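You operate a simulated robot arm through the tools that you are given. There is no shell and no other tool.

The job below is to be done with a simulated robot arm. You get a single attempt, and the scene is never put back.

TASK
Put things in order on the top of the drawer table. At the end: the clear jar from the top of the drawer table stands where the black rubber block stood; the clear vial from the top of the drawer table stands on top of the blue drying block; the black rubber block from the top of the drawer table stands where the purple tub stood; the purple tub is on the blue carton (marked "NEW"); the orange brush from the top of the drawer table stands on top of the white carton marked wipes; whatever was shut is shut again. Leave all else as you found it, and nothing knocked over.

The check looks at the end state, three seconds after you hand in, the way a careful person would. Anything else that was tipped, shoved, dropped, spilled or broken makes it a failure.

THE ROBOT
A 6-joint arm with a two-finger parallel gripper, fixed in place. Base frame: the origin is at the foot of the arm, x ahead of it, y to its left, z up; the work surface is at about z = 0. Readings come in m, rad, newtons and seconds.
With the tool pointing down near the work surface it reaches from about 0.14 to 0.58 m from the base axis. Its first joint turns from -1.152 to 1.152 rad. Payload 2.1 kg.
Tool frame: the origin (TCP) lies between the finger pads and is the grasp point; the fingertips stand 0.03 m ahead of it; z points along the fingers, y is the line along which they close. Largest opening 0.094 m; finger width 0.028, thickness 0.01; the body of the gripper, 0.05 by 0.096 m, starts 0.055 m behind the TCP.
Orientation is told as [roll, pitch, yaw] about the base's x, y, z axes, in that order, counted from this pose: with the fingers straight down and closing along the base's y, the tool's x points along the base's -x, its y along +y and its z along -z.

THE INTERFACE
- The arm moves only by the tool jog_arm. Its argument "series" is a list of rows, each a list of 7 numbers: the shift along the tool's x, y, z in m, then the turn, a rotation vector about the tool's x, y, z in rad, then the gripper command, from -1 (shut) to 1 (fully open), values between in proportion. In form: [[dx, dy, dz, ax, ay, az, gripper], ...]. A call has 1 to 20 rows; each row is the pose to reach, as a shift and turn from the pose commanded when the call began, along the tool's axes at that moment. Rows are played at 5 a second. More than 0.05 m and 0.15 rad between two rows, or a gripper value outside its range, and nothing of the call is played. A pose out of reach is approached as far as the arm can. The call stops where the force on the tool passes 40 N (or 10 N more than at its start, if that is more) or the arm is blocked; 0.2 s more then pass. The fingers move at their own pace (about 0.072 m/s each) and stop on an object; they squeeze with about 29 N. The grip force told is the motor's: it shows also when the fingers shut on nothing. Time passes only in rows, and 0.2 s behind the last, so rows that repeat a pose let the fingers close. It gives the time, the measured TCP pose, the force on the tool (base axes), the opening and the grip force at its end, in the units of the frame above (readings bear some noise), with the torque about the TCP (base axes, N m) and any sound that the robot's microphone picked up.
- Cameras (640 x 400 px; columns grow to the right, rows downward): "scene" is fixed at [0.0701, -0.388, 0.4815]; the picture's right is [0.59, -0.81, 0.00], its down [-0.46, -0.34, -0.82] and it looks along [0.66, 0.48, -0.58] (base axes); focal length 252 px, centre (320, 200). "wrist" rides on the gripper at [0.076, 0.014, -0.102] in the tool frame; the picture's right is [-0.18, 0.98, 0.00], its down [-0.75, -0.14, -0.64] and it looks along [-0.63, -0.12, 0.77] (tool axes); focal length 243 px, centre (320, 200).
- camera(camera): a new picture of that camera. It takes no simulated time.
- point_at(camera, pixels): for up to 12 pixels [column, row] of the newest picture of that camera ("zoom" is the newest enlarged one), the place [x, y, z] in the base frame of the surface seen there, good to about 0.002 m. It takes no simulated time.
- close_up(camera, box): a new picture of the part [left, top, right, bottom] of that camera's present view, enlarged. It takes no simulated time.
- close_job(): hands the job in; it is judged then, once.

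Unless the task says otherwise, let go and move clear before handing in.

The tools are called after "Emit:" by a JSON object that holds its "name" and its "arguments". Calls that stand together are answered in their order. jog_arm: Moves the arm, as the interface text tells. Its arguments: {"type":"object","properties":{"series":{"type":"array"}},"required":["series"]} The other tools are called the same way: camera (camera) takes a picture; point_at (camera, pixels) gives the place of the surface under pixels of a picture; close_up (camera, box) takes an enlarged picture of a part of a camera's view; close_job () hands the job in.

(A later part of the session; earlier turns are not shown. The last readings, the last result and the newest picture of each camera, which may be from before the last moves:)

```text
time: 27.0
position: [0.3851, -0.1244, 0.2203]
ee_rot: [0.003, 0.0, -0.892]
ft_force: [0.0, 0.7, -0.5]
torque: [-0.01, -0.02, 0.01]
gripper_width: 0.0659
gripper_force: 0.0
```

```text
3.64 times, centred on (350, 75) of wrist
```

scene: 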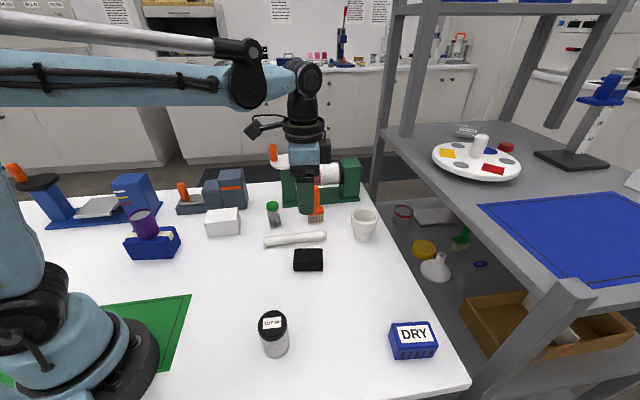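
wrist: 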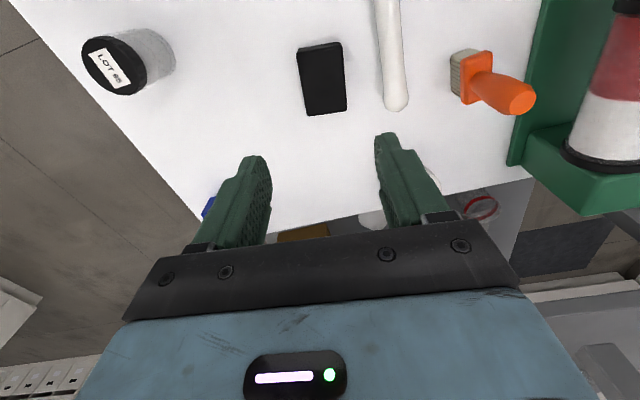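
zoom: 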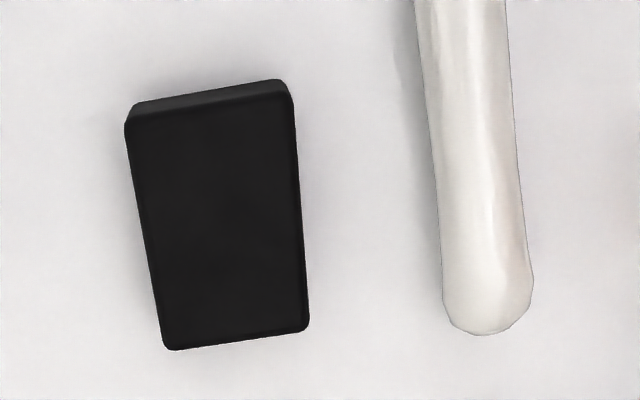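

Emit:
{"name": "point_at", "arguments": {"camera": "zoom", "pixels": [[135, 125], [285, 100], [302, 320], [170, 340], [220, 220], [147, 230], [296, 210], [440, 250], [520, 200], [475, 320], [240, 325], [212, 115]]}}

```text
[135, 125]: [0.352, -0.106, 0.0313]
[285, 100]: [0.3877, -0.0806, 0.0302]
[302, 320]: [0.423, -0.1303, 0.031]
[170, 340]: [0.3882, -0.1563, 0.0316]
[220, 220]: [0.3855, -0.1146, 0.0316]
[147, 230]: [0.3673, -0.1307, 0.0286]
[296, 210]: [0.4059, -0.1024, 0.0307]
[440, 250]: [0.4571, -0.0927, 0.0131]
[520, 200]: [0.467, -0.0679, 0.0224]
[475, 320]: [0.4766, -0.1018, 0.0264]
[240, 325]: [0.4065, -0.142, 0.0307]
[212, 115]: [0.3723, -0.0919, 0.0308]
```

The block's centre averages (0.387,-0.1205) and its short side points along 36.5°, so a small turn of 0.04 rad aligns it. I'll descend to z≈0.036 around the block and stop before closing.

Emit:
{"name": "jog_arm", "arguments": {"series": [[0.0013, 0.0024, 0.02, 0, 0, 0.04, 0.4], [0.0013, 0.0024, 0.055, 0, 0, 0.04, 0.4], [0.0013, 0.0024, 0.09, 0, 0, 0.04, 0.4], [0.0013, 0.0024, 0.12, 0, 0, 0.04, 0.4], [0.0013, 0.0024, 0.14, 0, 0, 0.04, 0.4], [0.0013, 0.0024, 0.145, 0, 0, 0.04, 0.4], [0.0013, 0.0024, 0.145, 0, 0, 0.04, 0.4]]}}

Emit:
{"name": "camera", "arguments": {"camera": "wrist"}}

Emit:
{"name": "close_up", "arguments": {"camera": "scene", "box": [250, 190, 370, 290]}}

```text
time: 28.6
position: [0.3894, -0.1183, 0.0749]
ee_rot: [0.004, -0.002, -0.93]
ft_force: [-0.2, -0.3, -0.4]
torque: [0.03, -0.03, 0.03]
gripper_width: 0.0657
gripper_force: 0.1
```

```text
taken
```

wrist: 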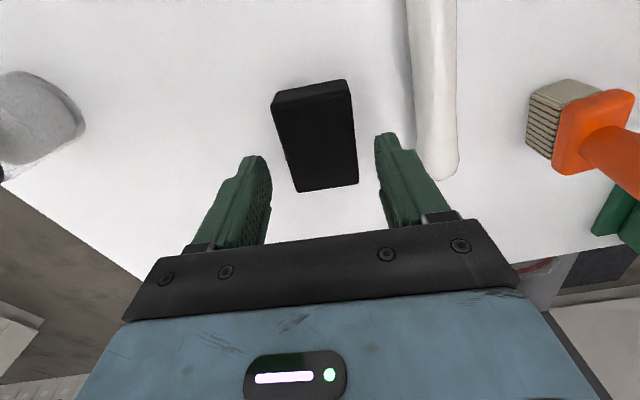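

```text
4.00 times, centred on (310, 240) of scene
```

zoom: 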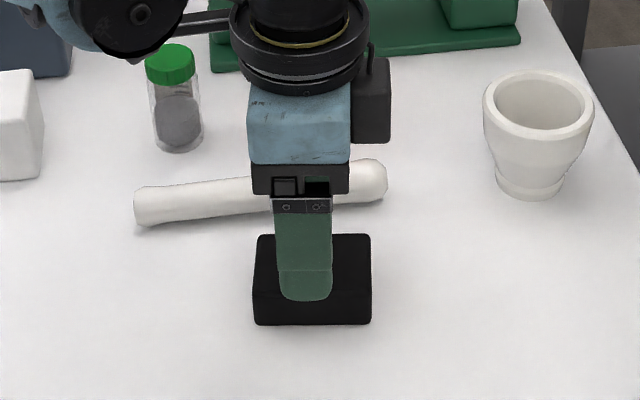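

The block lies between the fingers in both pictures. I'll go down the remaining 38 mm and close.

Emit:
{"name": "jog_arm", "arguments": {"series": [[0, 0, 0.015, 0, 0, 0, 0.4], [0, 0, 0.03, 0, 0, 0, 0.4], [0, 0, 0.038, 0, 0, 0, 0.4], [0, 0, 0.038, 0, 0, 0, 0.4], [0, 0, 0.038, 0, 0, 0, 0.1], [0, 0, 0.038, 0, 0, 0, -0.1], [0, 0, 0.038, 0, 0, 0, -1], [0, 0, 0.038, 0, 0, 0, -1], [0, 0, 0.038, 0, 0, 0, -1]]}}

Emit:
{"name": "camera", "arguments": {"camera": "wrist"}}

Emit:
{"name": "close_up", "arguments": {"camera": "scene", "box": [250, 190, 370, 290]}}

```text
time: 30.6
position: [0.3893, -0.1179, 0.0356]
ee_rot: [0.004, 0.001, -0.93]
ft_force: [-0.1, -0.4, -0.6]
torque: [0.0, -0.02, 0.01]
gripper_width: 0.0492
gripper_force: 29.7
```

```text
taken
```

wrist: 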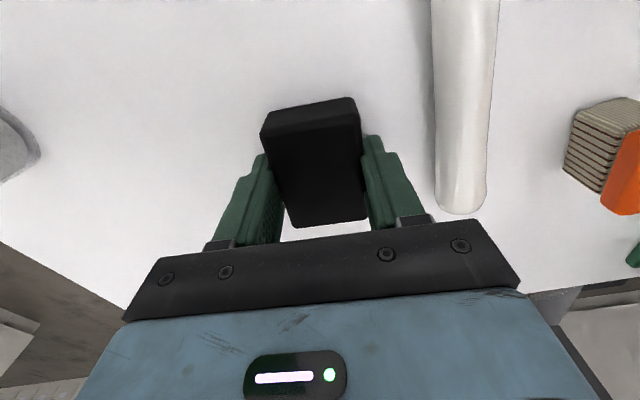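

```text
4.00 times, centred on (310, 240) of scene
```

zoom: 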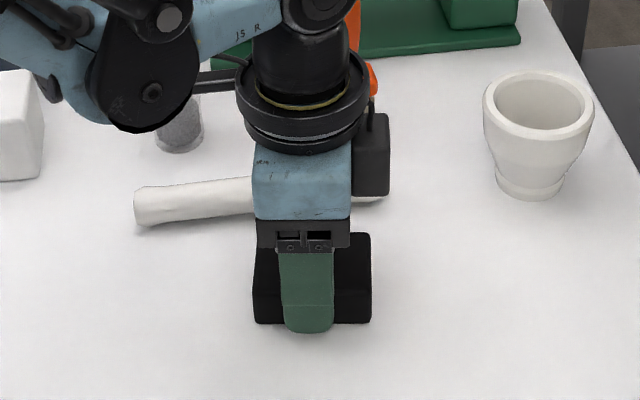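

The grip holds at 0.0492 m with 29.7 N. I'll lift the block and carry it over to the tub's former spot at (0.360,-0.260).

Emit:
{"name": "jog_arm", "arguments": {"series": [[0, 0, -0.005, 0, 0, 0, -1], [0, 0, -0.025, 0, 0, 0, -1], [0, 0, -0.055, 0, 0, 0, -1], [0, 0, -0.08, 0, 0, 0, -1], [0, 0, -0.09, 0, 0, 0, -1], [-0.012, -0.0134, -0.09, 0, 0, 0, -1], [-0.0321, -0.0356, -0.09, 0, 0, 0, -1], [-0.0522, -0.0579, -0.09, 0, 0, 0, -1], [-0.0723, -0.0802, -0.09, 0, 0, 0, -1], [-0.0884, -0.098, -0.09, 0, 0, 0, -1], [-0.0964, -0.1069, -0.09, 0, 0, 0, -1], [-0.0964, -0.1069, -0.09, 0, 0, 0, -1]]}}

Emit:
{"name": "camera", "arguments": {"camera": "wrist"}}

Emit:
{"name": "camera", "arguments": {"camera": "scene"}}

```text
time: 33.2
position: [0.3603, -0.2611, 0.1274]
ee_rot: [0.004, 0.001, -0.931]
ft_force: [0.6, 0.5, -0.7]
torque: [-0.02, 0.0, 0.01]
gripper_width: 0.0491
gripper_force: 29.1
```

```text
taken
```

wrist: 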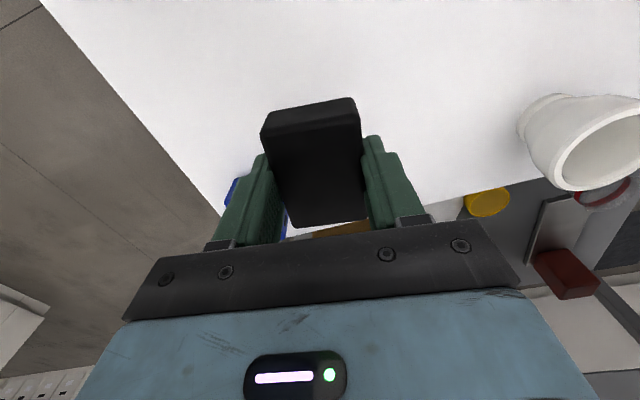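

```text
taken
```

scene: 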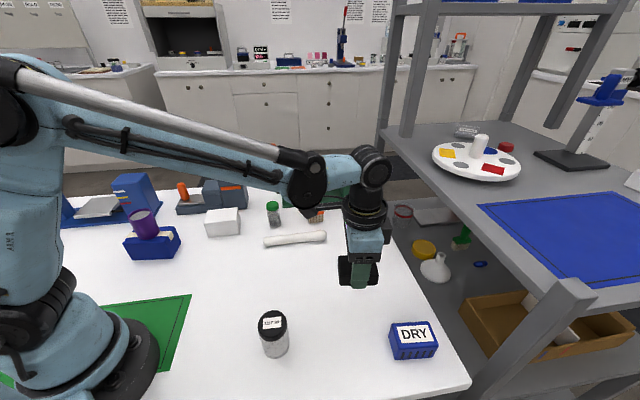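

The block hangs over the tub's former spot at (0.3603,-0.2611). I'll lower it to just above the table and watch the force.

Emit:
{"name": "jog_arm", "arguments": {"series": [[0, 0, 0.02, 0, 0, 0, -1], [0, 0, 0.045, 0, 0, 0, -1], [0, 0, 0.07, 0, 0, 0, -1], [0, 0, 0.083, 0, 0, 0, -1], [0, 0, 0.088, 0, 0, 0, -1], [0, 0, 0.0895, 0, 0, 0, -1], [0, 0, 0.0895, 0, 0, 0, -1]]}}

Emit:
{"name": "close_up", "arguments": {"camera": "scene", "box": [300, 240, 440, 350]}}

```text
time: 34.8
position: [0.358, -0.2598, 0.0355]
ee_rot: [0.004, -0.001, -0.93]
ft_force: [-0.1, -1.2, -0.7]
torque: [-0.04, 0.04, 0.02]
gripper_width: 0.0493
gripper_force: 29.3
```

```text
3.64 times, centred on (370, 295) of scene
```

zoom: 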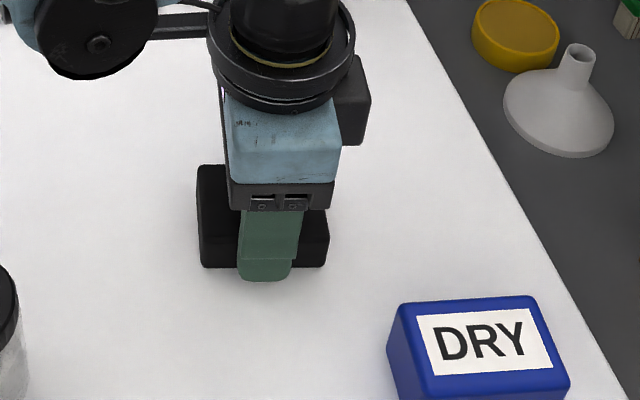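

There is no contact force yet, with less than 1 mm left. I'll lower another 0.6 mm, open the fingers slowly to a moderate width, and then rise.

Emit:
{"name": "jog_arm", "arguments": {"series": [[0, 0, 0.0006, 0, 0, 0, -1], [0, 0, 0.0006, 0, 0, 0, -0.3], [0, 0, 0.0006, 0, 0, 0, 0.1], [0, 0, 0.0006, 0, 0, 0, 0.25], [0, 0, 0.0006, 0, 0, 0, 0.5], [0, 0, 0.0006, 0, 0, 0, 0.5], [0, 0, -0.02, 0, 0, 0, 0.5], [0, 0, -0.05, 0, 0, 0, 0.5], [0, 0, -0.09, 0, 0, 0, 0.5], [0, 0, -0.09, 0, 0, 0, 0.5]]}}

Emit:
{"name": "camera", "arguments": {"camera": "wrist"}}

Emit:
{"name": "close_up", "arguments": {"camera": "scene", "box": [300, 240, 440, 350]}}

```text
time: 37.0
position: [0.3594, -0.2623, 0.1254]
ee_rot: [0.002, 0.0, -0.93]
ft_force: [-0.2, 0.0, 0.5]
torque: [0.0, 0.0, -0.01]
gripper_width: 0.0706
gripper_force: 0.1
```

```text
taken
```

wrist: 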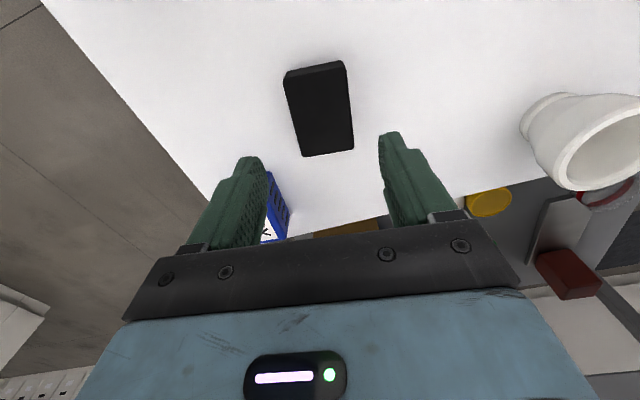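

```text
3.64 times, centred on (370, 295) of scene
```

zoom: 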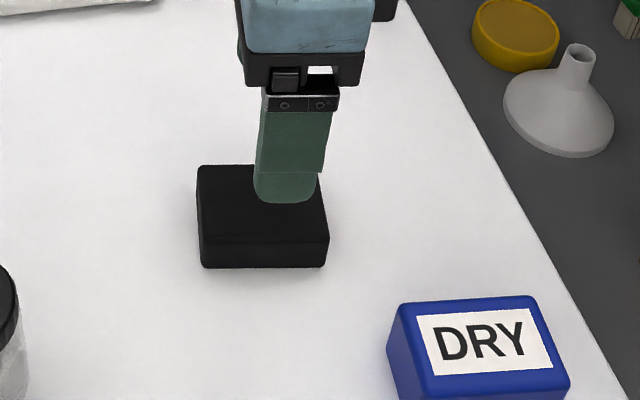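

The block sits where the tub stood. Next is the jar at (0.2055,-0.192): I'll rise and move above it, keeping the same yaw.

Emit:
{"name": "jog_arm", "arguments": {"series": [[0, 0, -0.03, 0, 0, 0, 0.5], [0, 0, -0.065, 0, 0, 0, 0.5], [0.0246, -0.0138, -0.075, 0, 0, 0, 0.5], [0.0491, -0.0275, -0.075, 0, 0, 0, 0.5], [0.0737, -0.0413, -0.075, 0, 0, 0, 0.5], [0.0983, -0.0551, -0.075, 0, 0, 0, 0.5], [0.1228, -0.0688, -0.075, 0, 0, 0, 0.5], [0.1474, -0.0826, -0.075, 0, 0, 0, 0.5], [0.1474, -0.0826, -0.075, 0, 0, 0, 0.5]]}}

Emit:
{"name": "camera", "arguments": {"camera": "wrist"}}

Emit:
{"name": "camera", "arguments": {"camera": "scene"}}

```text
time: 39.0
position: [0.2039, -0.1926, 0.2008]
ee_rot: [0.003, -0.001, -0.929]
ft_force: [-0.7, 0.1, 0.8]
torque: [-0.01, 0.02, 0.03]
gripper_width: 0.0704
gripper_force: 0.1
```

```text
taken
```

wrist: 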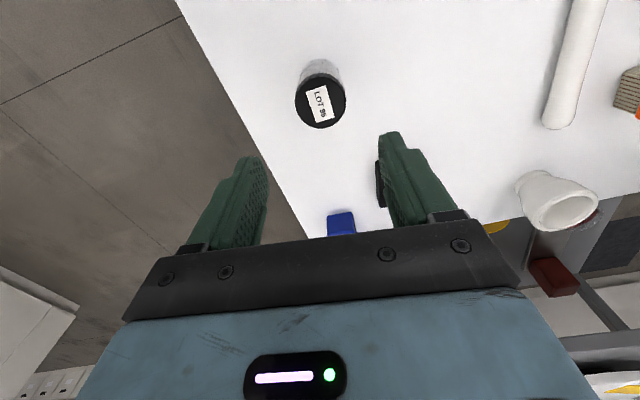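

```text
taken
```

scene: 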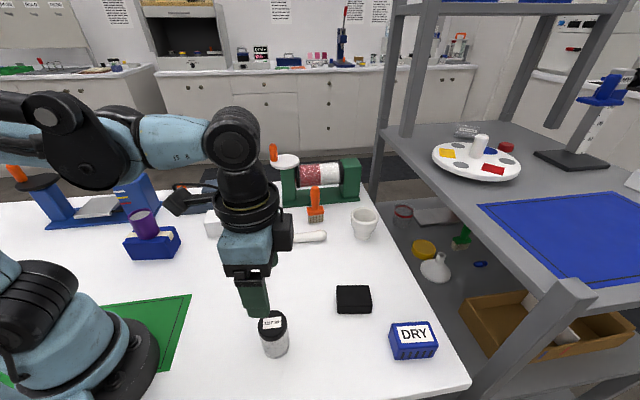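

Emit:
{"name": "close_up", "arguments": {"camera": "wrist", "box": [280, 50, 360, 135]}}

Emit:
{"name": "point_at", "arguments": {"camera": "wrist", "pixels": [[320, 102], [297, 102], [344, 99], [318, 80], [322, 125], [330, 66]]}}

Emit:
{"name": "point_at", "arguments": {"camera": "scene", "pixels": [[338, 288], [369, 287], [371, 305], [338, 306], [353, 295]]}}

```text
4.71 times, centred on (320, 92) of wrist
```

zoom: 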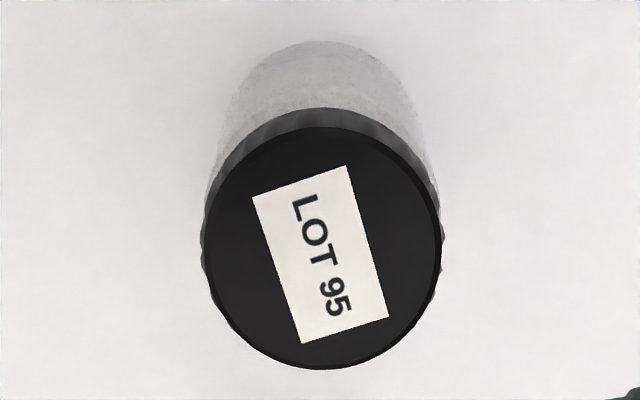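

```text
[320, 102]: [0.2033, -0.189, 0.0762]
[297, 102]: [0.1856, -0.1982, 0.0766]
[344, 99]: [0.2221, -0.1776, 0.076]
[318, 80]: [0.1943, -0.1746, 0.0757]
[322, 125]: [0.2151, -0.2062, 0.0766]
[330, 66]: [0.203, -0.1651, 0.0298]
```

```text
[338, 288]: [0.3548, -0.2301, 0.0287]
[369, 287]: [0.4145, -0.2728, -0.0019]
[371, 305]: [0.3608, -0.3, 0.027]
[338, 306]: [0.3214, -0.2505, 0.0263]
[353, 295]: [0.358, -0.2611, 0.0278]
```

The jar's lid centre measures (0.205,-0.190), within about 2 mm of the gripper axis, and the block sits at (0.358,-0.262). I'll descend around the jar.

Emit:
{"name": "jog_arm", "arguments": {"series": [[0, 0.001, 0.03, 0, 0, 0, 0.5], [0, 0.001, 0.06, 0, 0, 0, 0.5], [0, 0.001, 0.085, 0, 0, 0, 0.5], [0, 0.001, 0.095, 0, 0, 0, 0.5], [0, 0.001, 0.095, 0, 0, 0, 0.5]]}}

Emit:
{"name": "camera", "arguments": {"camera": "wrist"}}

Emit:
{"name": "close_up", "arguments": {"camera": "scene", "box": [200, 260, 340, 380]}}

```text
time: 40.2
position: [0.2057, -0.192, 0.1054]
ee_rot: [0.005, -0.001, -0.931]
ft_force: [0.0, -0.7, 0.2]
torque: [-0.01, -0.03, 0.0]
gripper_width: 0.0705
gripper_force: 0.0
```

```text
taken
```

wrist: 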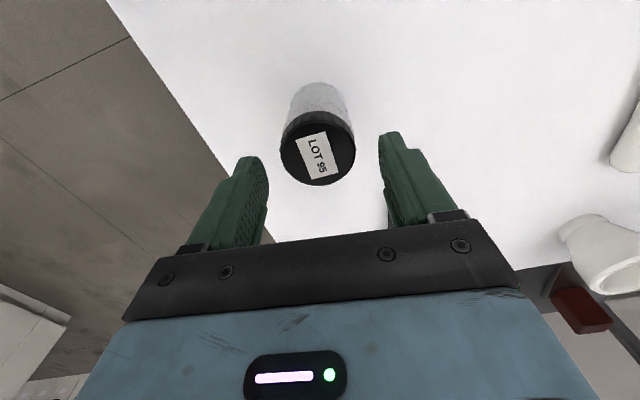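

```text
3.33 times, centred on (270, 320) of scene
```

zoom: 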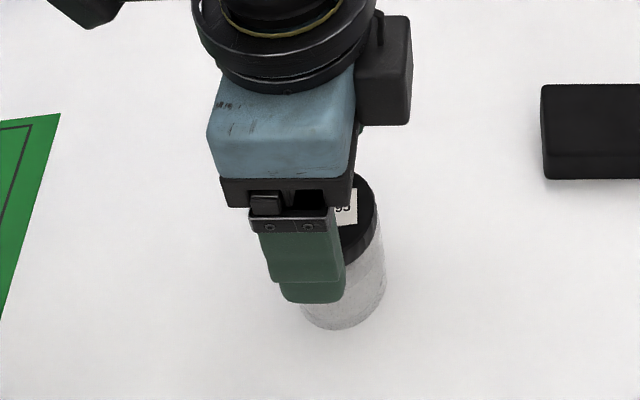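

The lid at (318,148) sits midway between the fingertips at (250,158) and (385,135). I'll descend the last 60 mm and close.

Emit:
{"name": "jog_arm", "arguments": {"series": [[0, 0, 0.02, 0, 0, 0, 0.5], [0, 0, 0.04, 0, 0, 0, 0.5], [0, 0, 0.055, 0, 0, 0, 0.5], [0, 0, 0.06, 0, 0, 0, 0.5], [0, 0, 0.06, 0, 0, 0, 0.5], [0, 0, 0.06, 0, 0, 0, 0.2], [0, 0, 0.06, 0, 0, 0, 0.05], [0, 0, 0.06, 0, 0, 0, -0.1], [0, 0, 0.06, 0, 0, 0, -1], [0, 0, 0.06, 0, 0, 0, -1], [0, 0, 0.06, 0, 0, 0, -1]]}}

Emit:
{"name": "camera", "arguments": {"camera": "wrist"}}

Emit:
{"name": "close_up", "arguments": {"camera": "scene", "box": [200, 260, 340, 380]}}

```text
time: 42.6
position: [0.2067, -0.1915, 0.0466]
ee_rot: [0.002, 0.0, -0.93]
ft_force: [-0.5, 0.3, -0.5]
torque: [-0.01, -0.04, 0.0]
gripper_width: 0.049
gripper_force: 29.1
```

```text
taken
```

wrist: 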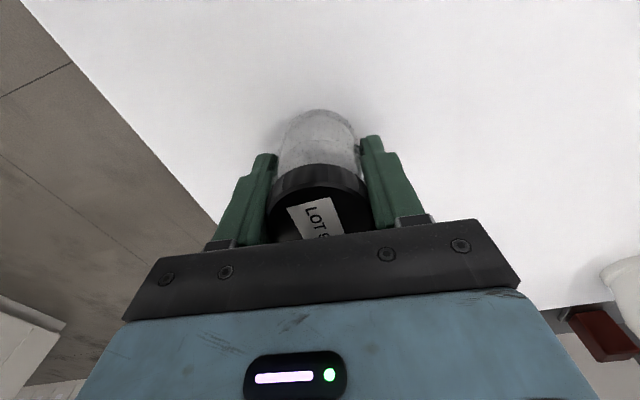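

```text
3.33 times, centred on (270, 320) of scene
```

zoom: 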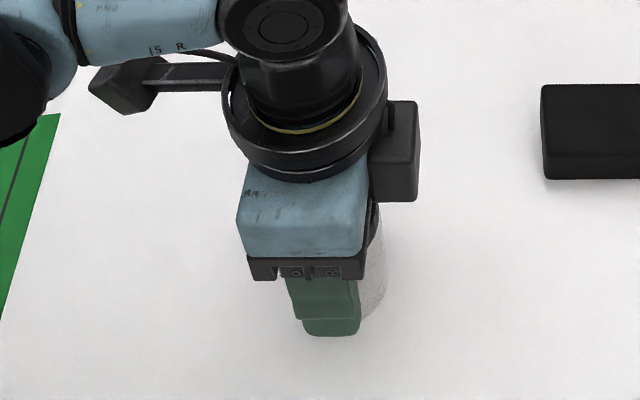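

The jar is held at 0.049 m with 29 N. I'll lift it gently and check that the body comes up with the lid.

Emit:
{"name": "jog_arm", "arguments": {"series": [[0, 0, -0.003, 0, 0, 0, -1], [0, 0, -0.012, 0, 0, 0, -1], [0, 0, -0.03, 0, 0, 0, -1], [0, 0, -0.055, 0, 0, 0, -1], [0, 0, -0.075, 0, 0, 0, -1], [0, 0, -0.085, 0, 0, 0, -1], [0, 0, -0.085, 0, 0, 0, -1]]}}

Emit:
{"name": "camera", "arguments": {"camera": "wrist"}}

Emit:
{"name": "camera", "arguments": {"camera": "scene"}}

```text
time: 44.2
position: [0.2059, -0.1915, 0.1314]
ee_rot: [0.004, 0.001, -0.93]
ft_force: [-0.3, -0.1, -0.8]
torque: [0.01, 0.02, -0.04]
gripper_width: 0.049
gripper_force: 28.9
```

```text
taken
```

wrist: 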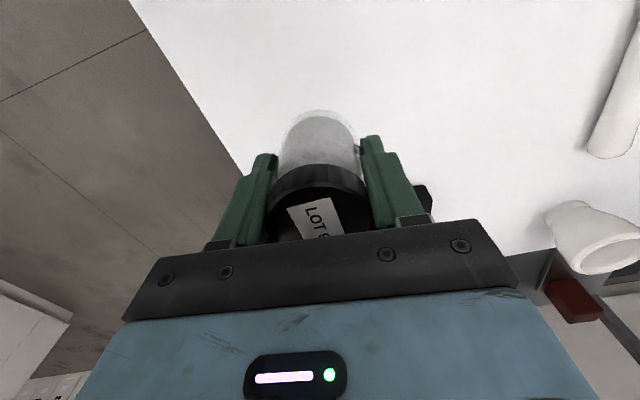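

```text
taken
```

scene: 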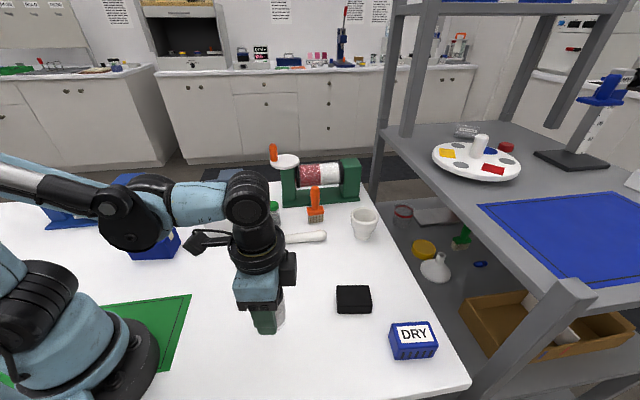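

The whole jar came up with the lid, seen at (318,150) in the wrist picture. I'll carry it to the block's old spot at (0.387,-0.121).

Emit:
{"name": "jog_arm", "arguments": {"series": [[-0.0026, 0.0094, 0, 0, 0, 0, -1], [-0.0082, 0.03, 0, 0, 0, 0, -1], [-0.0155, 0.0562, 0, 0, 0, 0, -1], [-0.0227, 0.0825, 0, 0, 0, 0, -1], [-0.0299, 0.1087, 0, 0, 0, 0, -1], [-0.0371, 0.1349, 0, 0, 0, 0, -1], [-0.0443, 0.1612, 0, 0, 0, 0, -1], [-0.0494, 0.1799, 0, 0, 0, 0, -1], [-0.0515, 0.1874, 0, 0, 0, 0, -1], [-0.0515, 0.1874, 0, 0, 0, 0, -1]]}}

Emit:
{"name": "camera", "arguments": {"camera": "wrist"}}

Emit:
{"name": "camera", "arguments": {"camera": "scene"}}

```text
time: 46.4
position: [0.3863, -0.1201, 0.1321]
ee_rot: [0.003, -0.002, -0.93]
ft_force: [0.1, -1.0, -1.1]
torque: [-0.03, -0.01, 0.02]
gripper_width: 0.049
gripper_force: 28.9
```

```text
taken
```

wrist: 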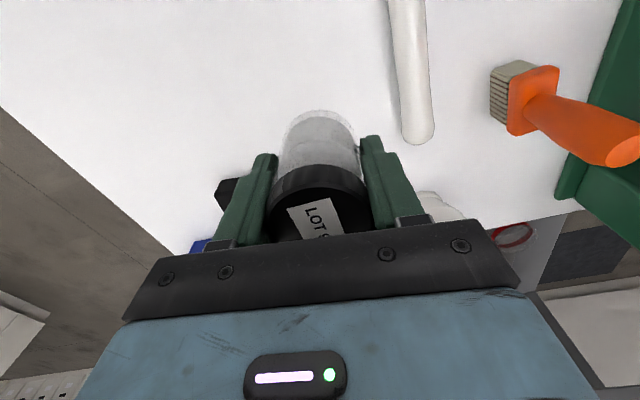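

```text
taken
```

scene: 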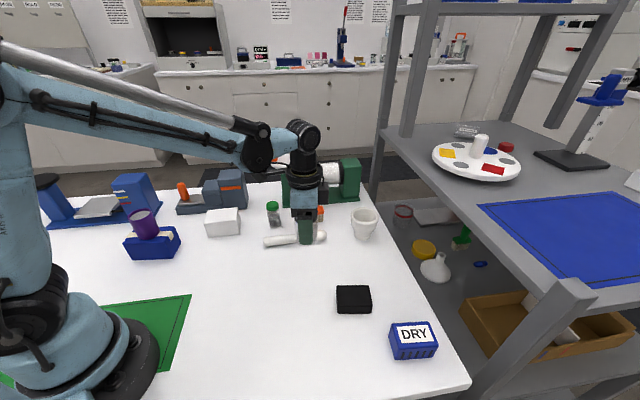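

The jar is over (0.386,-0.120), where the block stood. I'll lower it to just above the table.

Emit:
{"name": "jog_arm", "arguments": {"series": [[0, 0, 0.012, 0, 0, 0, -1], [0, 0, 0.035, 0, 0, 0, -1], [0, 0, 0.058, 0, 0, 0, -1], [0, 0, 0.075, 0, 0, 0, -1], [0, 0, 0.082, 0, 0, 0, -1], [0, 0, 0.0845, 0, 0, 0, -1], [0, 0, 0.0845, 0, 0, 0, -1]]}}

Emit:
{"name": "close_up", "arguments": {"camera": "scene", "box": [250, 190, 370, 290]}}

Emit:
{"name": "camera", "arguments": {"camera": "wrist"}}

```text
time: 48.0
position: [0.3878, -0.119, 0.0476]
ee_rot: [0.003, 0.001, -0.929]
ft_force: [-0.8, -0.3, -0.2]
torque: [-0.01, 0.01, -0.04]
gripper_width: 0.0488
gripper_force: 29.1
```

```text
4.00 times, centred on (310, 240) of scene
```

zoom: 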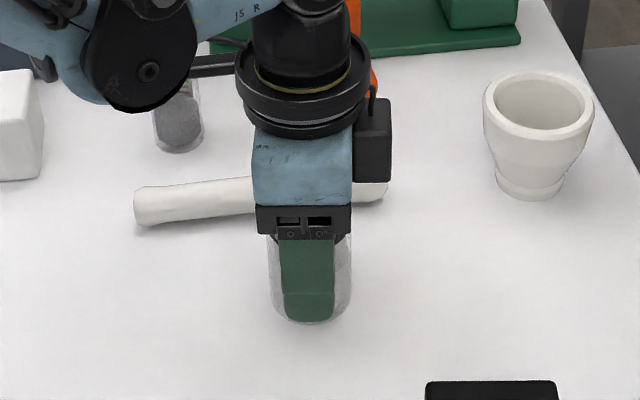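

```text
taken
```

wrist: 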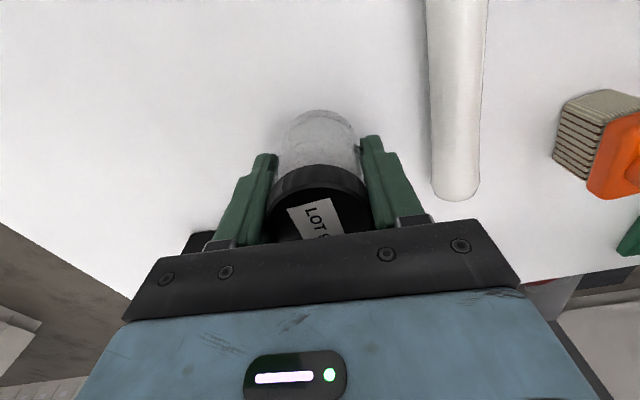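

There is no contact yet at about half a millimetre above the table. I'll lower 0.7 mm and read the force before letting go.

Emit:
{"name": "jog_arm", "arguments": {"series": [[0, 0, 0.0007, 0, 0, 0, -1], [0, 0, 0.0007, 0, 0, 0, -1]]}}

```text
time: 48.6
position: [0.3863, -0.1202, 0.0468]
ee_rot: [0.004, 0.0, -0.931]
ft_force: [-0.4, 0.1, -0.1]
torque: [0.01, 0.02, -0.01]
gripper_width: 0.0486
gripper_force: 29.1
```

Emit:
{"name": "jog_arm", "arguments": {"series": [[0, 0, 0.0006, 0, 0, 0, -1], [0, 0, 0.0006, 0, 0, 0, -1]]}}

```text
time: 49.2
position: [0.387, -0.121, 0.0473]
ee_rot: [0.003, -0.001, -0.932]
ft_force: [0.7, -0.4, -1.6]
torque: [0.05, 0.02, 0.01]
gripper_width: 0.0489
gripper_force: 29.2
```

The force is still near zero. I'll take one more 0.7 mm step down.

Emit:
{"name": "jog_arm", "arguments": {"series": [[0, 0, 0.0007, 0, 0, 0, -1], [0, 0, 0.0007, 0, 0, 0, -1]]}}

```text
time: 49.8
position: [0.3875, -0.1207, 0.0463]
ee_rot: [0.003, -0.001, -0.931]
ft_force: [-0.9, 1.7, 21.3]
torque: [-0.12, 0.05, -0.04]
gripper_width: 0.049
gripper_force: 29.1
```

Contact reads 21 N. I'll ease back half a millimetre and release slowly to a moderate opening, then rise.

Emit:
{"name": "jog_arm", "arguments": {"series": [[0, 0, -0.0005, 0, 0, 0, -1], [0, 0, -0.0005, 0, 0, 0, -0.3], [0, 0, -0.0005, 0, 0, 0, 0.08], [0, 0, -0.0005, 0, 0, 0, 0.25], [0, 0, -0.0005, 0, 0, 0, 0.5], [0, 0, -0.0005, 0, 0, 0, 0.5]]}}

Emit:
{"name": "camera", "arguments": {"camera": "wrist"}}

Emit:
{"name": "close_up", "arguments": {"camera": "scene", "box": [250, 190, 370, 290]}}

```text
time: 51.2
position: [0.3867, -0.1209, 0.0453]
ee_rot: [0.003, 0.0, -0.929]
ft_force: [0.7, -1.8, 0.6]
torque: [-0.01, -0.02, -0.01]
gripper_width: 0.0704
gripper_force: 0.0
```

```text
taken
```

wrist: 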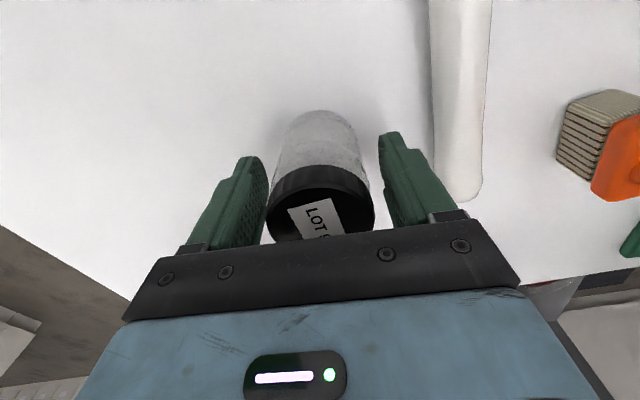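

```text
4.00 times, centred on (310, 240) of scene
```

zoom: 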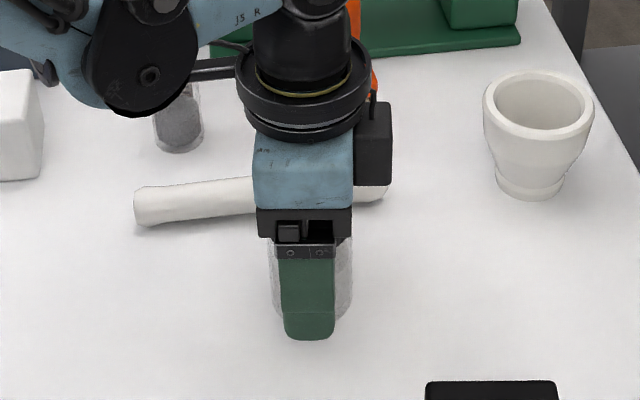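

The jar stands free between the open fingers. I'll rise straight up, then move above the vial at (0.4435,0.048) and turn back to zero yaw.

Emit:
{"name": "jog_arm", "arguments": {"series": [[0, 0, -0.01, 0, 0, 0, 0.5], [0, 0, -0.045, 0, 0, 0, 0.5], [0, 0, -0.09, 0, 0, 0, 0.5], [0, 0, -0.135, 0, 0, 0, 0.5], [0, 0, -0.175, 0, 0, 0, 0.5], [0.0145, 0.0209, -0.175, 0, 0, -0.1329, 0.5], [0.0291, 0.0418, -0.175, 0, 0, -0.2657, 0.5], [0.0436, 0.0627, -0.175, 0, 0, -0.3986, 0.5], [0.0581, 0.0837, -0.175, 0, 0, -0.5314, 0.5], [0.0726, 0.1046, -0.175, 0, 0, -0.6643, 0.5], [0.0872, 0.1255, -0.175, 0, 0, -0.7971, 0.5], [0.1017, 0.1464, -0.175, 0, 0, -0.93, 0.5], [0.1017, 0.1464, -0.175, 0, 0, -0.93, 0.5]]}}

Emit:
{"name": "camera", "arguments": {"camera": "wrist"}}

Emit:
{"name": "camera", "arguments": {"camera": "scene"}}

```text
time: 54.0
position: [0.4463, 0.0485, 0.2205]
ee_rot: [0.002, -0.003, 0.001]
ft_force: [0.0, 0.1, 0.3]
torque: [0.0, -0.02, -0.01]
gripper_width: 0.0708
gripper_force: 0.1
```

```text
taken
```

wrist: 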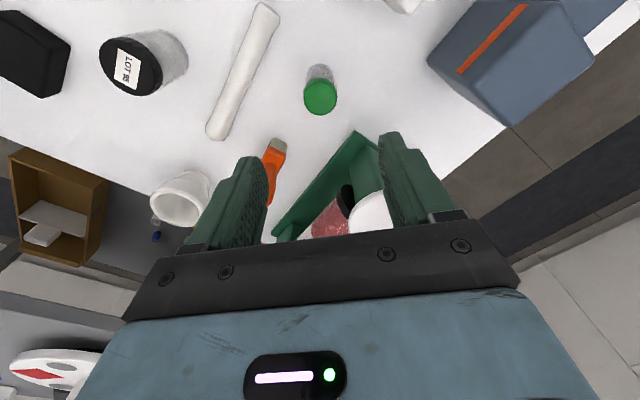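

```text
taken
```

scene: 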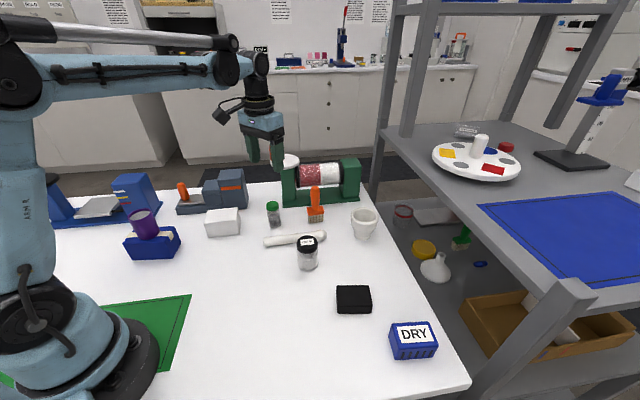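

The jar stands upright at (307,252), where the block was. The vial's green cap shows at (320,97) in the wrist picture, and I'll measure it.

Emit:
{"name": "close_up", "arguments": {"camera": "wrist", "box": [290, 50, 350, 130]}}

Emit:
{"name": "point_at", "arguments": {"camera": "wrist", "pixels": [[320, 97], [306, 97], [335, 95], [320, 83], [321, 112], [319, 68]]}}

Emit:
{"name": "close_up", "arguments": {"camera": "scene", "box": [280, 220, 450, 370]}}

```text
5.00 times, centred on (320, 90) of wrist
```

zoom: 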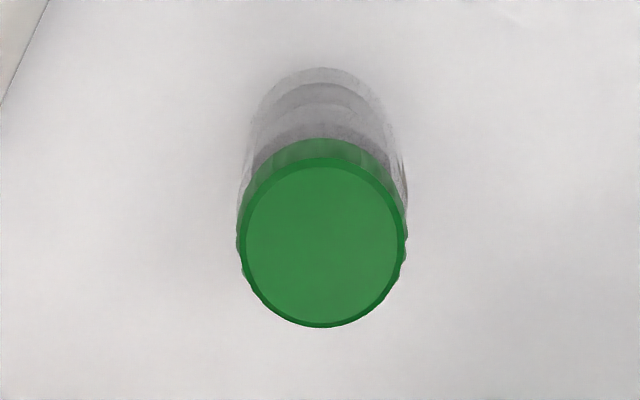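

```text
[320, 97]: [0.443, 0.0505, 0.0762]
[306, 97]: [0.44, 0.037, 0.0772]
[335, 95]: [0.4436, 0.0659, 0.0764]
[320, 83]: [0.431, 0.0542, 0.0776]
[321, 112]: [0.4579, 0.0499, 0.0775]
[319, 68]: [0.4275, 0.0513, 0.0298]
```

```text
2.67 times, centred on (365, 295) of scene
```

zoom: 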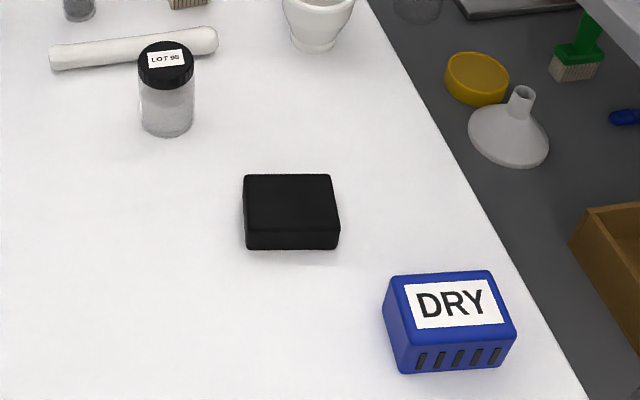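

The vial's cap centre measures (0.4435,0.050), about 1 mm from the gripper axis. I'll descend around it to z≈0.055.

Emit:
{"name": "jog_arm", "arguments": {"series": [[0, 0.001, 0.03, 0, 0, 0, 0.5], [0, 0.001, 0.06, 0, 0, 0, 0.5], [0, 0.001, 0.09, 0, 0, 0, 0.5], [0, 0.001, 0.11, 0, 0, 0, 0.5], [0, 0.001, 0.115, 0, 0, 0, 0.5], [0, 0.001, 0.115, 0, 0, 0, 0.5]]}}

Emit:
{"name": "camera", "arguments": {"camera": "wrist"}}

Emit:
{"name": "close_up", "arguments": {"camera": "scene", "box": [200, 120, 380, 250]}}

```text
time: 55.4
position: [0.443, 0.0493, 0.1066]
ee_rot: [0.001, -0.002, 0.002]
ft_force: [0.7, 0.8, 0.8]
torque: [0.04, -0.01, 0.0]
gripper_width: 0.0701
gripper_force: 0.1
```

```text
taken
```

wrist: 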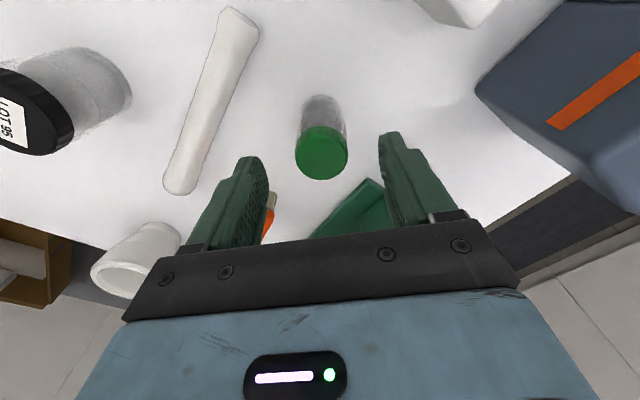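

```text
3.08 times, centred on (290, 185) of scene
```

zoom: 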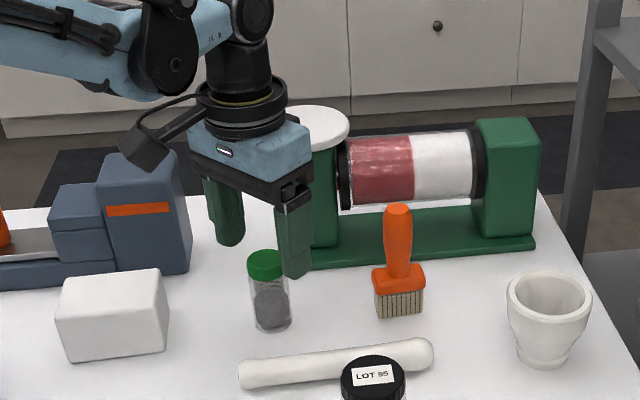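

The cap at (321,152) is centred between the fingertips. I'll go down the last 52 mm and close gently.

Emit:
{"name": "jog_arm", "arguments": {"series": [[0, 0, 0.02, 0, 0, 0, 0.5], [0, 0, 0.04, 0, 0, 0, 0.5], [0, 0, 0.052, 0, 0, 0, 0.5], [0, 0, 0.052, 0, 0, 0, 0.5], [0, 0, 0.052, 0, 0, 0, 0.1], [0, 0, 0.052, 0, 0, 0, -0.15], [0, 0, 0.052, 0, 0, 0, -0.3], [0, 0, 0.052, 0, 0, 0, -0.5], [0, 0, 0.052, 0, 0, 0, -1], [0, 0, 0.052, 0, 0, 0, -1]]}}

Emit:
{"name": "camera", "arguments": {"camera": "wrist"}}

Emit:
{"name": "close_up", "arguments": {"camera": "scene", "box": [200, 120, 380, 250]}}

```text
time: 57.6
position: [0.4444, 0.0497, 0.0541]
ee_rot: [0.001, -0.001, 0.002]
ft_force: [-0.3, 0.2, 0.3]
torque: [-0.02, 0.03, -0.01]
gripper_width: 0.0345
gripper_force: 28.4
```

```text
taken
```

wrist: 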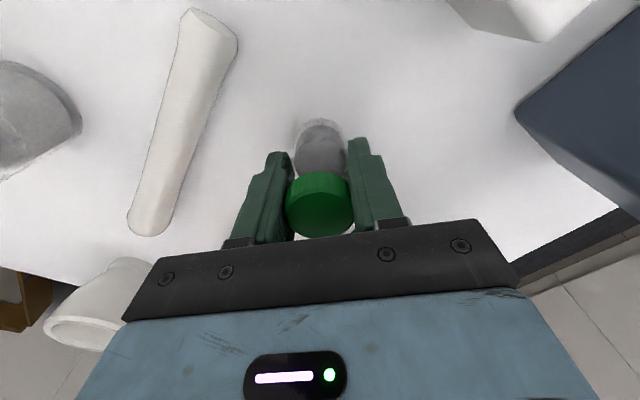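

```text
3.08 times, centred on (290, 185) of scene
```

zoom: 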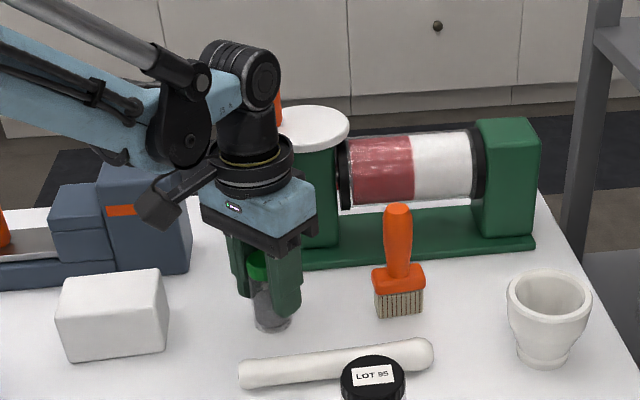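

The vial is held at 0.0345 m. I'll lift it straight up first.

Emit:
{"name": "jog_arm", "arguments": {"series": [[0, 0, -0.003, 0, 0, 0, -1], [0, 0, -0.012, 0, 0, 0, -1], [0, 0, -0.03, 0, 0, 0, -1], [0, 0, -0.06, 0, 0, 0, -1], [0, 0, -0.09, 0, 0, 0, -1], [0, 0, -0.12, 0, 0, 0, -1], [0, 0, -0.14, 0, 0, 0, -1], [0, 0, -0.145, 0, 0, 0, -1], [0, 0, -0.145, 0, 0, 0, -1]]}}

Emit:
{"name": "camera", "arguments": {"camera": "wrist"}}

Emit:
{"name": "camera", "arguments": {"camera": "scene"}}

```text
time: 59.6
position: [0.4432, 0.0471, 0.1977]
ee_rot: [0.002, -0.003, -0.001]
ft_force: [0.5, 0.2, -1.0]
torque: [0.0, 0.02, 0.01]
gripper_width: 0.0348
gripper_force: 29.0
```

```text
taken
```

wrist: 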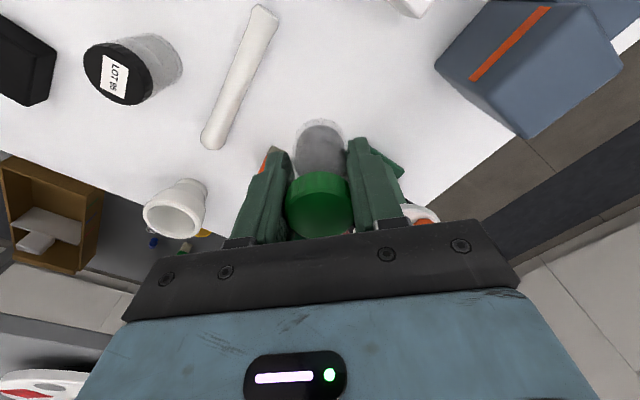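

```text
taken
```

scene: 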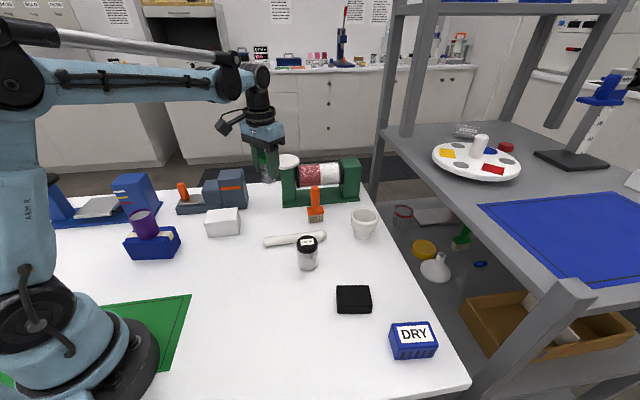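

The vial hangs straight below the gripper and everything else looks undisturbed. I'll carry it over the DRY block at (0.343,-0.388), turning so the gripper stays parallel to the shelf edge.

Emit:
{"name": "jog_arm", "arguments": {"series": [[0.0033, -0.0141, 0, 0, 0, 0.0275, -1], [0.009, -0.0388, 0, 0, 0, 0.0754, -1], [0.0172, -0.074, 0, 0, 0, 0.144, -1], [0.0254, -0.1093, 0, 0, 0, 0.2125, -1], [0.0336, -0.1445, 0, 0, 0, 0.281, -1], [0.0418, -0.1798, 0, 0, 0, 0.3496, -1], [0.05, -0.215, 0, 0, 0, 0.4181, -1], [0.0582, -0.2503, 0, 0, 0, 0.4867, -1], [0.0664, -0.2855, 0, 0, 0, 0.5552, -1], [0.0746, -0.3208, 0, 0, 0, 0.6238, -1], [0.0828, -0.356, 0, 0, 0, 0.6923, -1], [0.091, -0.3913, 0, 0, 0, 0.7609, -1], [0.0968, -0.4159, 0, 0, 0, 0.8089, -1], [0.1001, -0.4301, 0, 0, 0, 0.8363, -1], [0.1017, -0.4371, 0, 0, 0, 0.85, -1], [0.1017, -0.4371, 0, 0, 0, 0.85, -1]]}}

Emit:
{"name": "camera", "arguments": {"camera": "wrist"}}

Emit:
{"name": "camera", "arguments": {"camera": "scene"}}

```text
time: 63.0
position: [0.3419, -0.3875, 0.1989]
ee_rot: [0.0, 0.0, -0.851]
ft_force: [-0.2, 0.0, -0.4]
torque: [-0.04, 0.0, -0.02]
gripper_width: 0.0349
gripper_force: 28.9
```

```text
taken
```

wrist: 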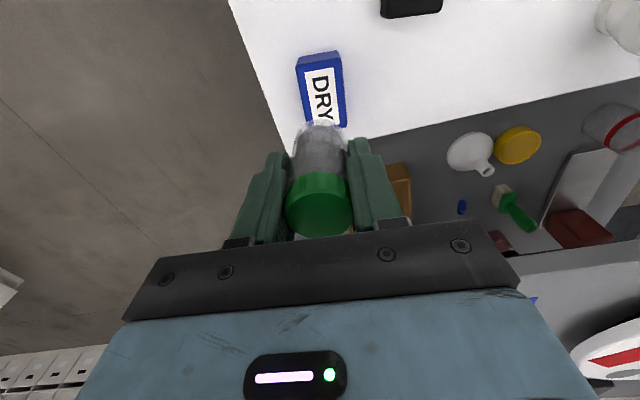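

```text
taken
```

scene: 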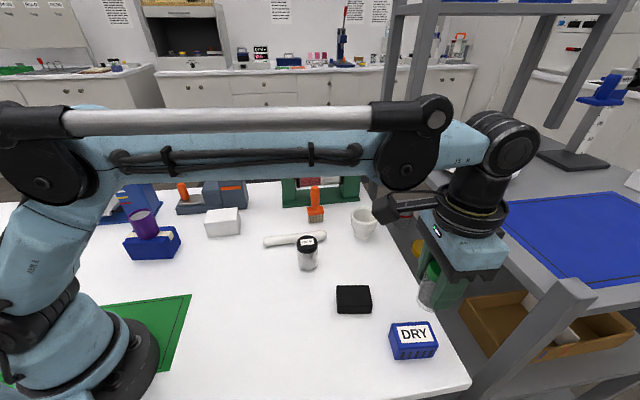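

The vial hovers over the DRY block, partly visible at (322,88) in the wrist picture. I'll measure the block's corners from here before lowering.

Emit:
{"name": "point_at", "arguments": {"camera": "wrist", "pixels": [[298, 70], [340, 62], [345, 125], [320, 80], [306, 118], [302, 57], [336, 53]]}}

Emit:
{"name": "close_up", "arguments": {"camera": "scene", "box": [370, 250, 470, 370]}}

```text
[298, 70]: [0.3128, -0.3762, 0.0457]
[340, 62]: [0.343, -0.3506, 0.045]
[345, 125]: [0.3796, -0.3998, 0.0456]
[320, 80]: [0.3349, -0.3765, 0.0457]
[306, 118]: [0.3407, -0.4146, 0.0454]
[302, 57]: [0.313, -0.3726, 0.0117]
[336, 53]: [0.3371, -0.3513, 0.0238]
```

```text
3.33 times, centred on (420, 310) of scene
```

zoom: 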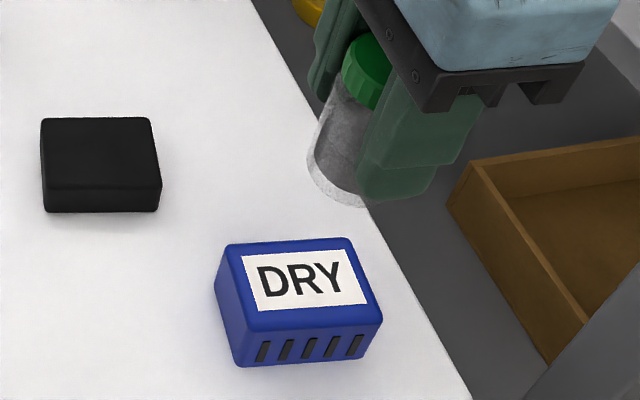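

The DRY block's centre averages (0.345,-0.3885), so I'll shift about 2 mm and lower to roughly 7 mm above its top.

Emit:
{"name": "jog_arm", "arguments": {"series": [[-0.002, 0.0015, 0.01, 0, 0, 0, -1], [-0.002, 0.0015, 0.03, 0, 0, 0, -1], [-0.002, 0.0015, 0.055, 0, 0, 0, -1], [-0.002, 0.0015, 0.078, 0, 0, 0, -1], [-0.002, 0.0015, 0.09, 0, 0, 0, -1], [-0.002, 0.0015, 0.094, 0, 0, 0, -1], [-0.002, 0.0015, 0.094, 0, 0, 0, -1]]}}

Emit:
{"name": "camera", "arguments": {"camera": "wrist"}}

Emit:
{"name": "close_up", "arguments": {"camera": "scene", "box": [370, 250, 470, 370]}}

```text
time: 64.6
position: [0.3456, -0.3883, 0.1039]
ee_rot: [0.002, 0.001, -0.852]
ft_force: [-0.1, -0.3, -0.5]
torque: [-0.01, 0.02, 0.01]
gripper_width: 0.0346
gripper_force: 29.1
```

```text
taken
```

wrist: 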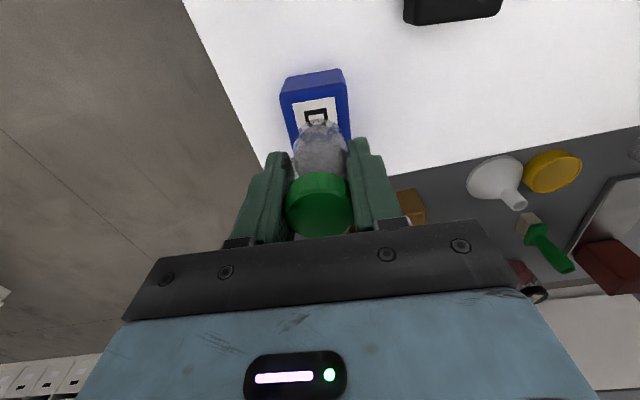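

```text
3.33 times, centred on (420, 310) of scene
```

zoom: 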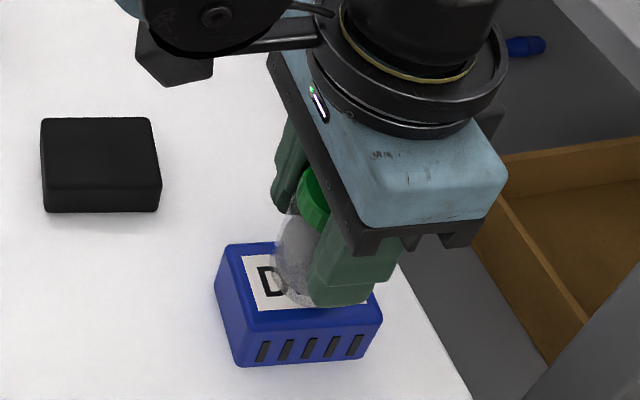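

The vial's bottom at zoom pixel (300,300) is over the middle of the DRY top. I'll lower in small steps to contact.

Emit:
{"name": "jog_arm", "arguments": {"series": [[0, 0, 0.003, 0, 0, 0, -1], [0, 0, 0.006, 0, 0, 0, -1], [0, 0, 0.006, 0, 0, 0, -1]]}}

Emit:
{"name": "jog_arm", "arguments": {"series": [[0, 0, 0.001, 0, 0, 0, -1], [0, 0, 0.001, 0, 0, 0, -1]]}}

Emit:
{"name": "close_up", "arguments": {"camera": "scene", "box": [370, 270, 460, 370]}}

```text
time: 65.4
position: [0.3462, -0.3875, 0.0991]
ee_rot: [0.0, 0.0, -0.85]
ft_force: [-0.3, -0.2, -0.1]
torque: [0.05, 0.01, -0.05]
gripper_width: 0.0345
gripper_force: 29.0
```

```text
time: 66.0
position: [0.346, -0.3882, 0.099]
ee_rot: [0.001, -0.002, -0.849]
ft_force: [1.4, -0.2, 3.8]
torque: [-0.09, 0.01, -0.02]
gripper_width: 0.0349
gripper_force: 28.9
```

```text
4.00 times, centred on (415, 320) of scene
```

zoom: 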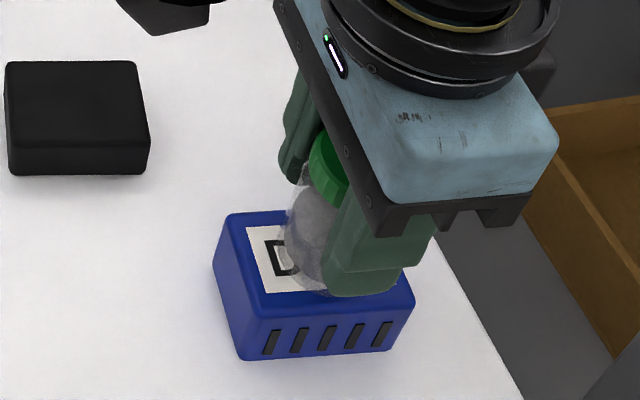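

A light contact of 3.8 N shows the vial rests on the DRY block. I'll open the fingers slowly.

Emit:
{"name": "jog_arm", "arguments": {"series": [[0, 0, 0, 0, 0, 0, -0.5], [0, 0, 0, 0, 0, 0, -0.2], [0, 0, 0, 0, 0, 0, 0.0], [0, 0, 0, 0, 0, 0, 0.2], [0, 0, 0, 0, 0, 0, 0.5], [0, 0, 0, 0, 0, 0, 0.5]]}}

Emit:
{"name": "camera", "arguments": {"camera": "wrist"}}

Emit:
{"name": "close_up", "arguments": {"camera": "scene", "box": [370, 270, 460, 370]}}

```text
time: 67.4
position: [0.3452, -0.388, 0.0979]
ee_rot: [0.001, 0.0, -0.85]
ft_force: [0.1, 0.2, 0.2]
torque: [-0.01, 0.01, 0.03]
gripper_width: 0.0704
gripper_force: 0.1
```

```text
taken
```

wrist: 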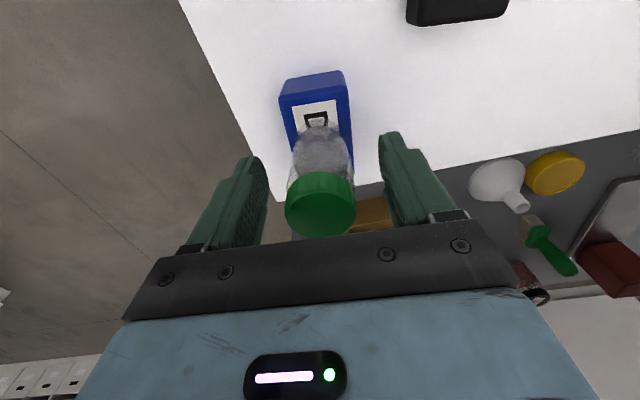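

```text
4.00 times, centred on (415, 320) of scene
```

zoom: 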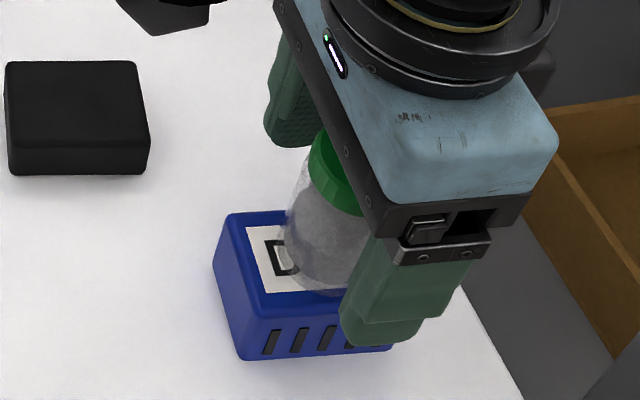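

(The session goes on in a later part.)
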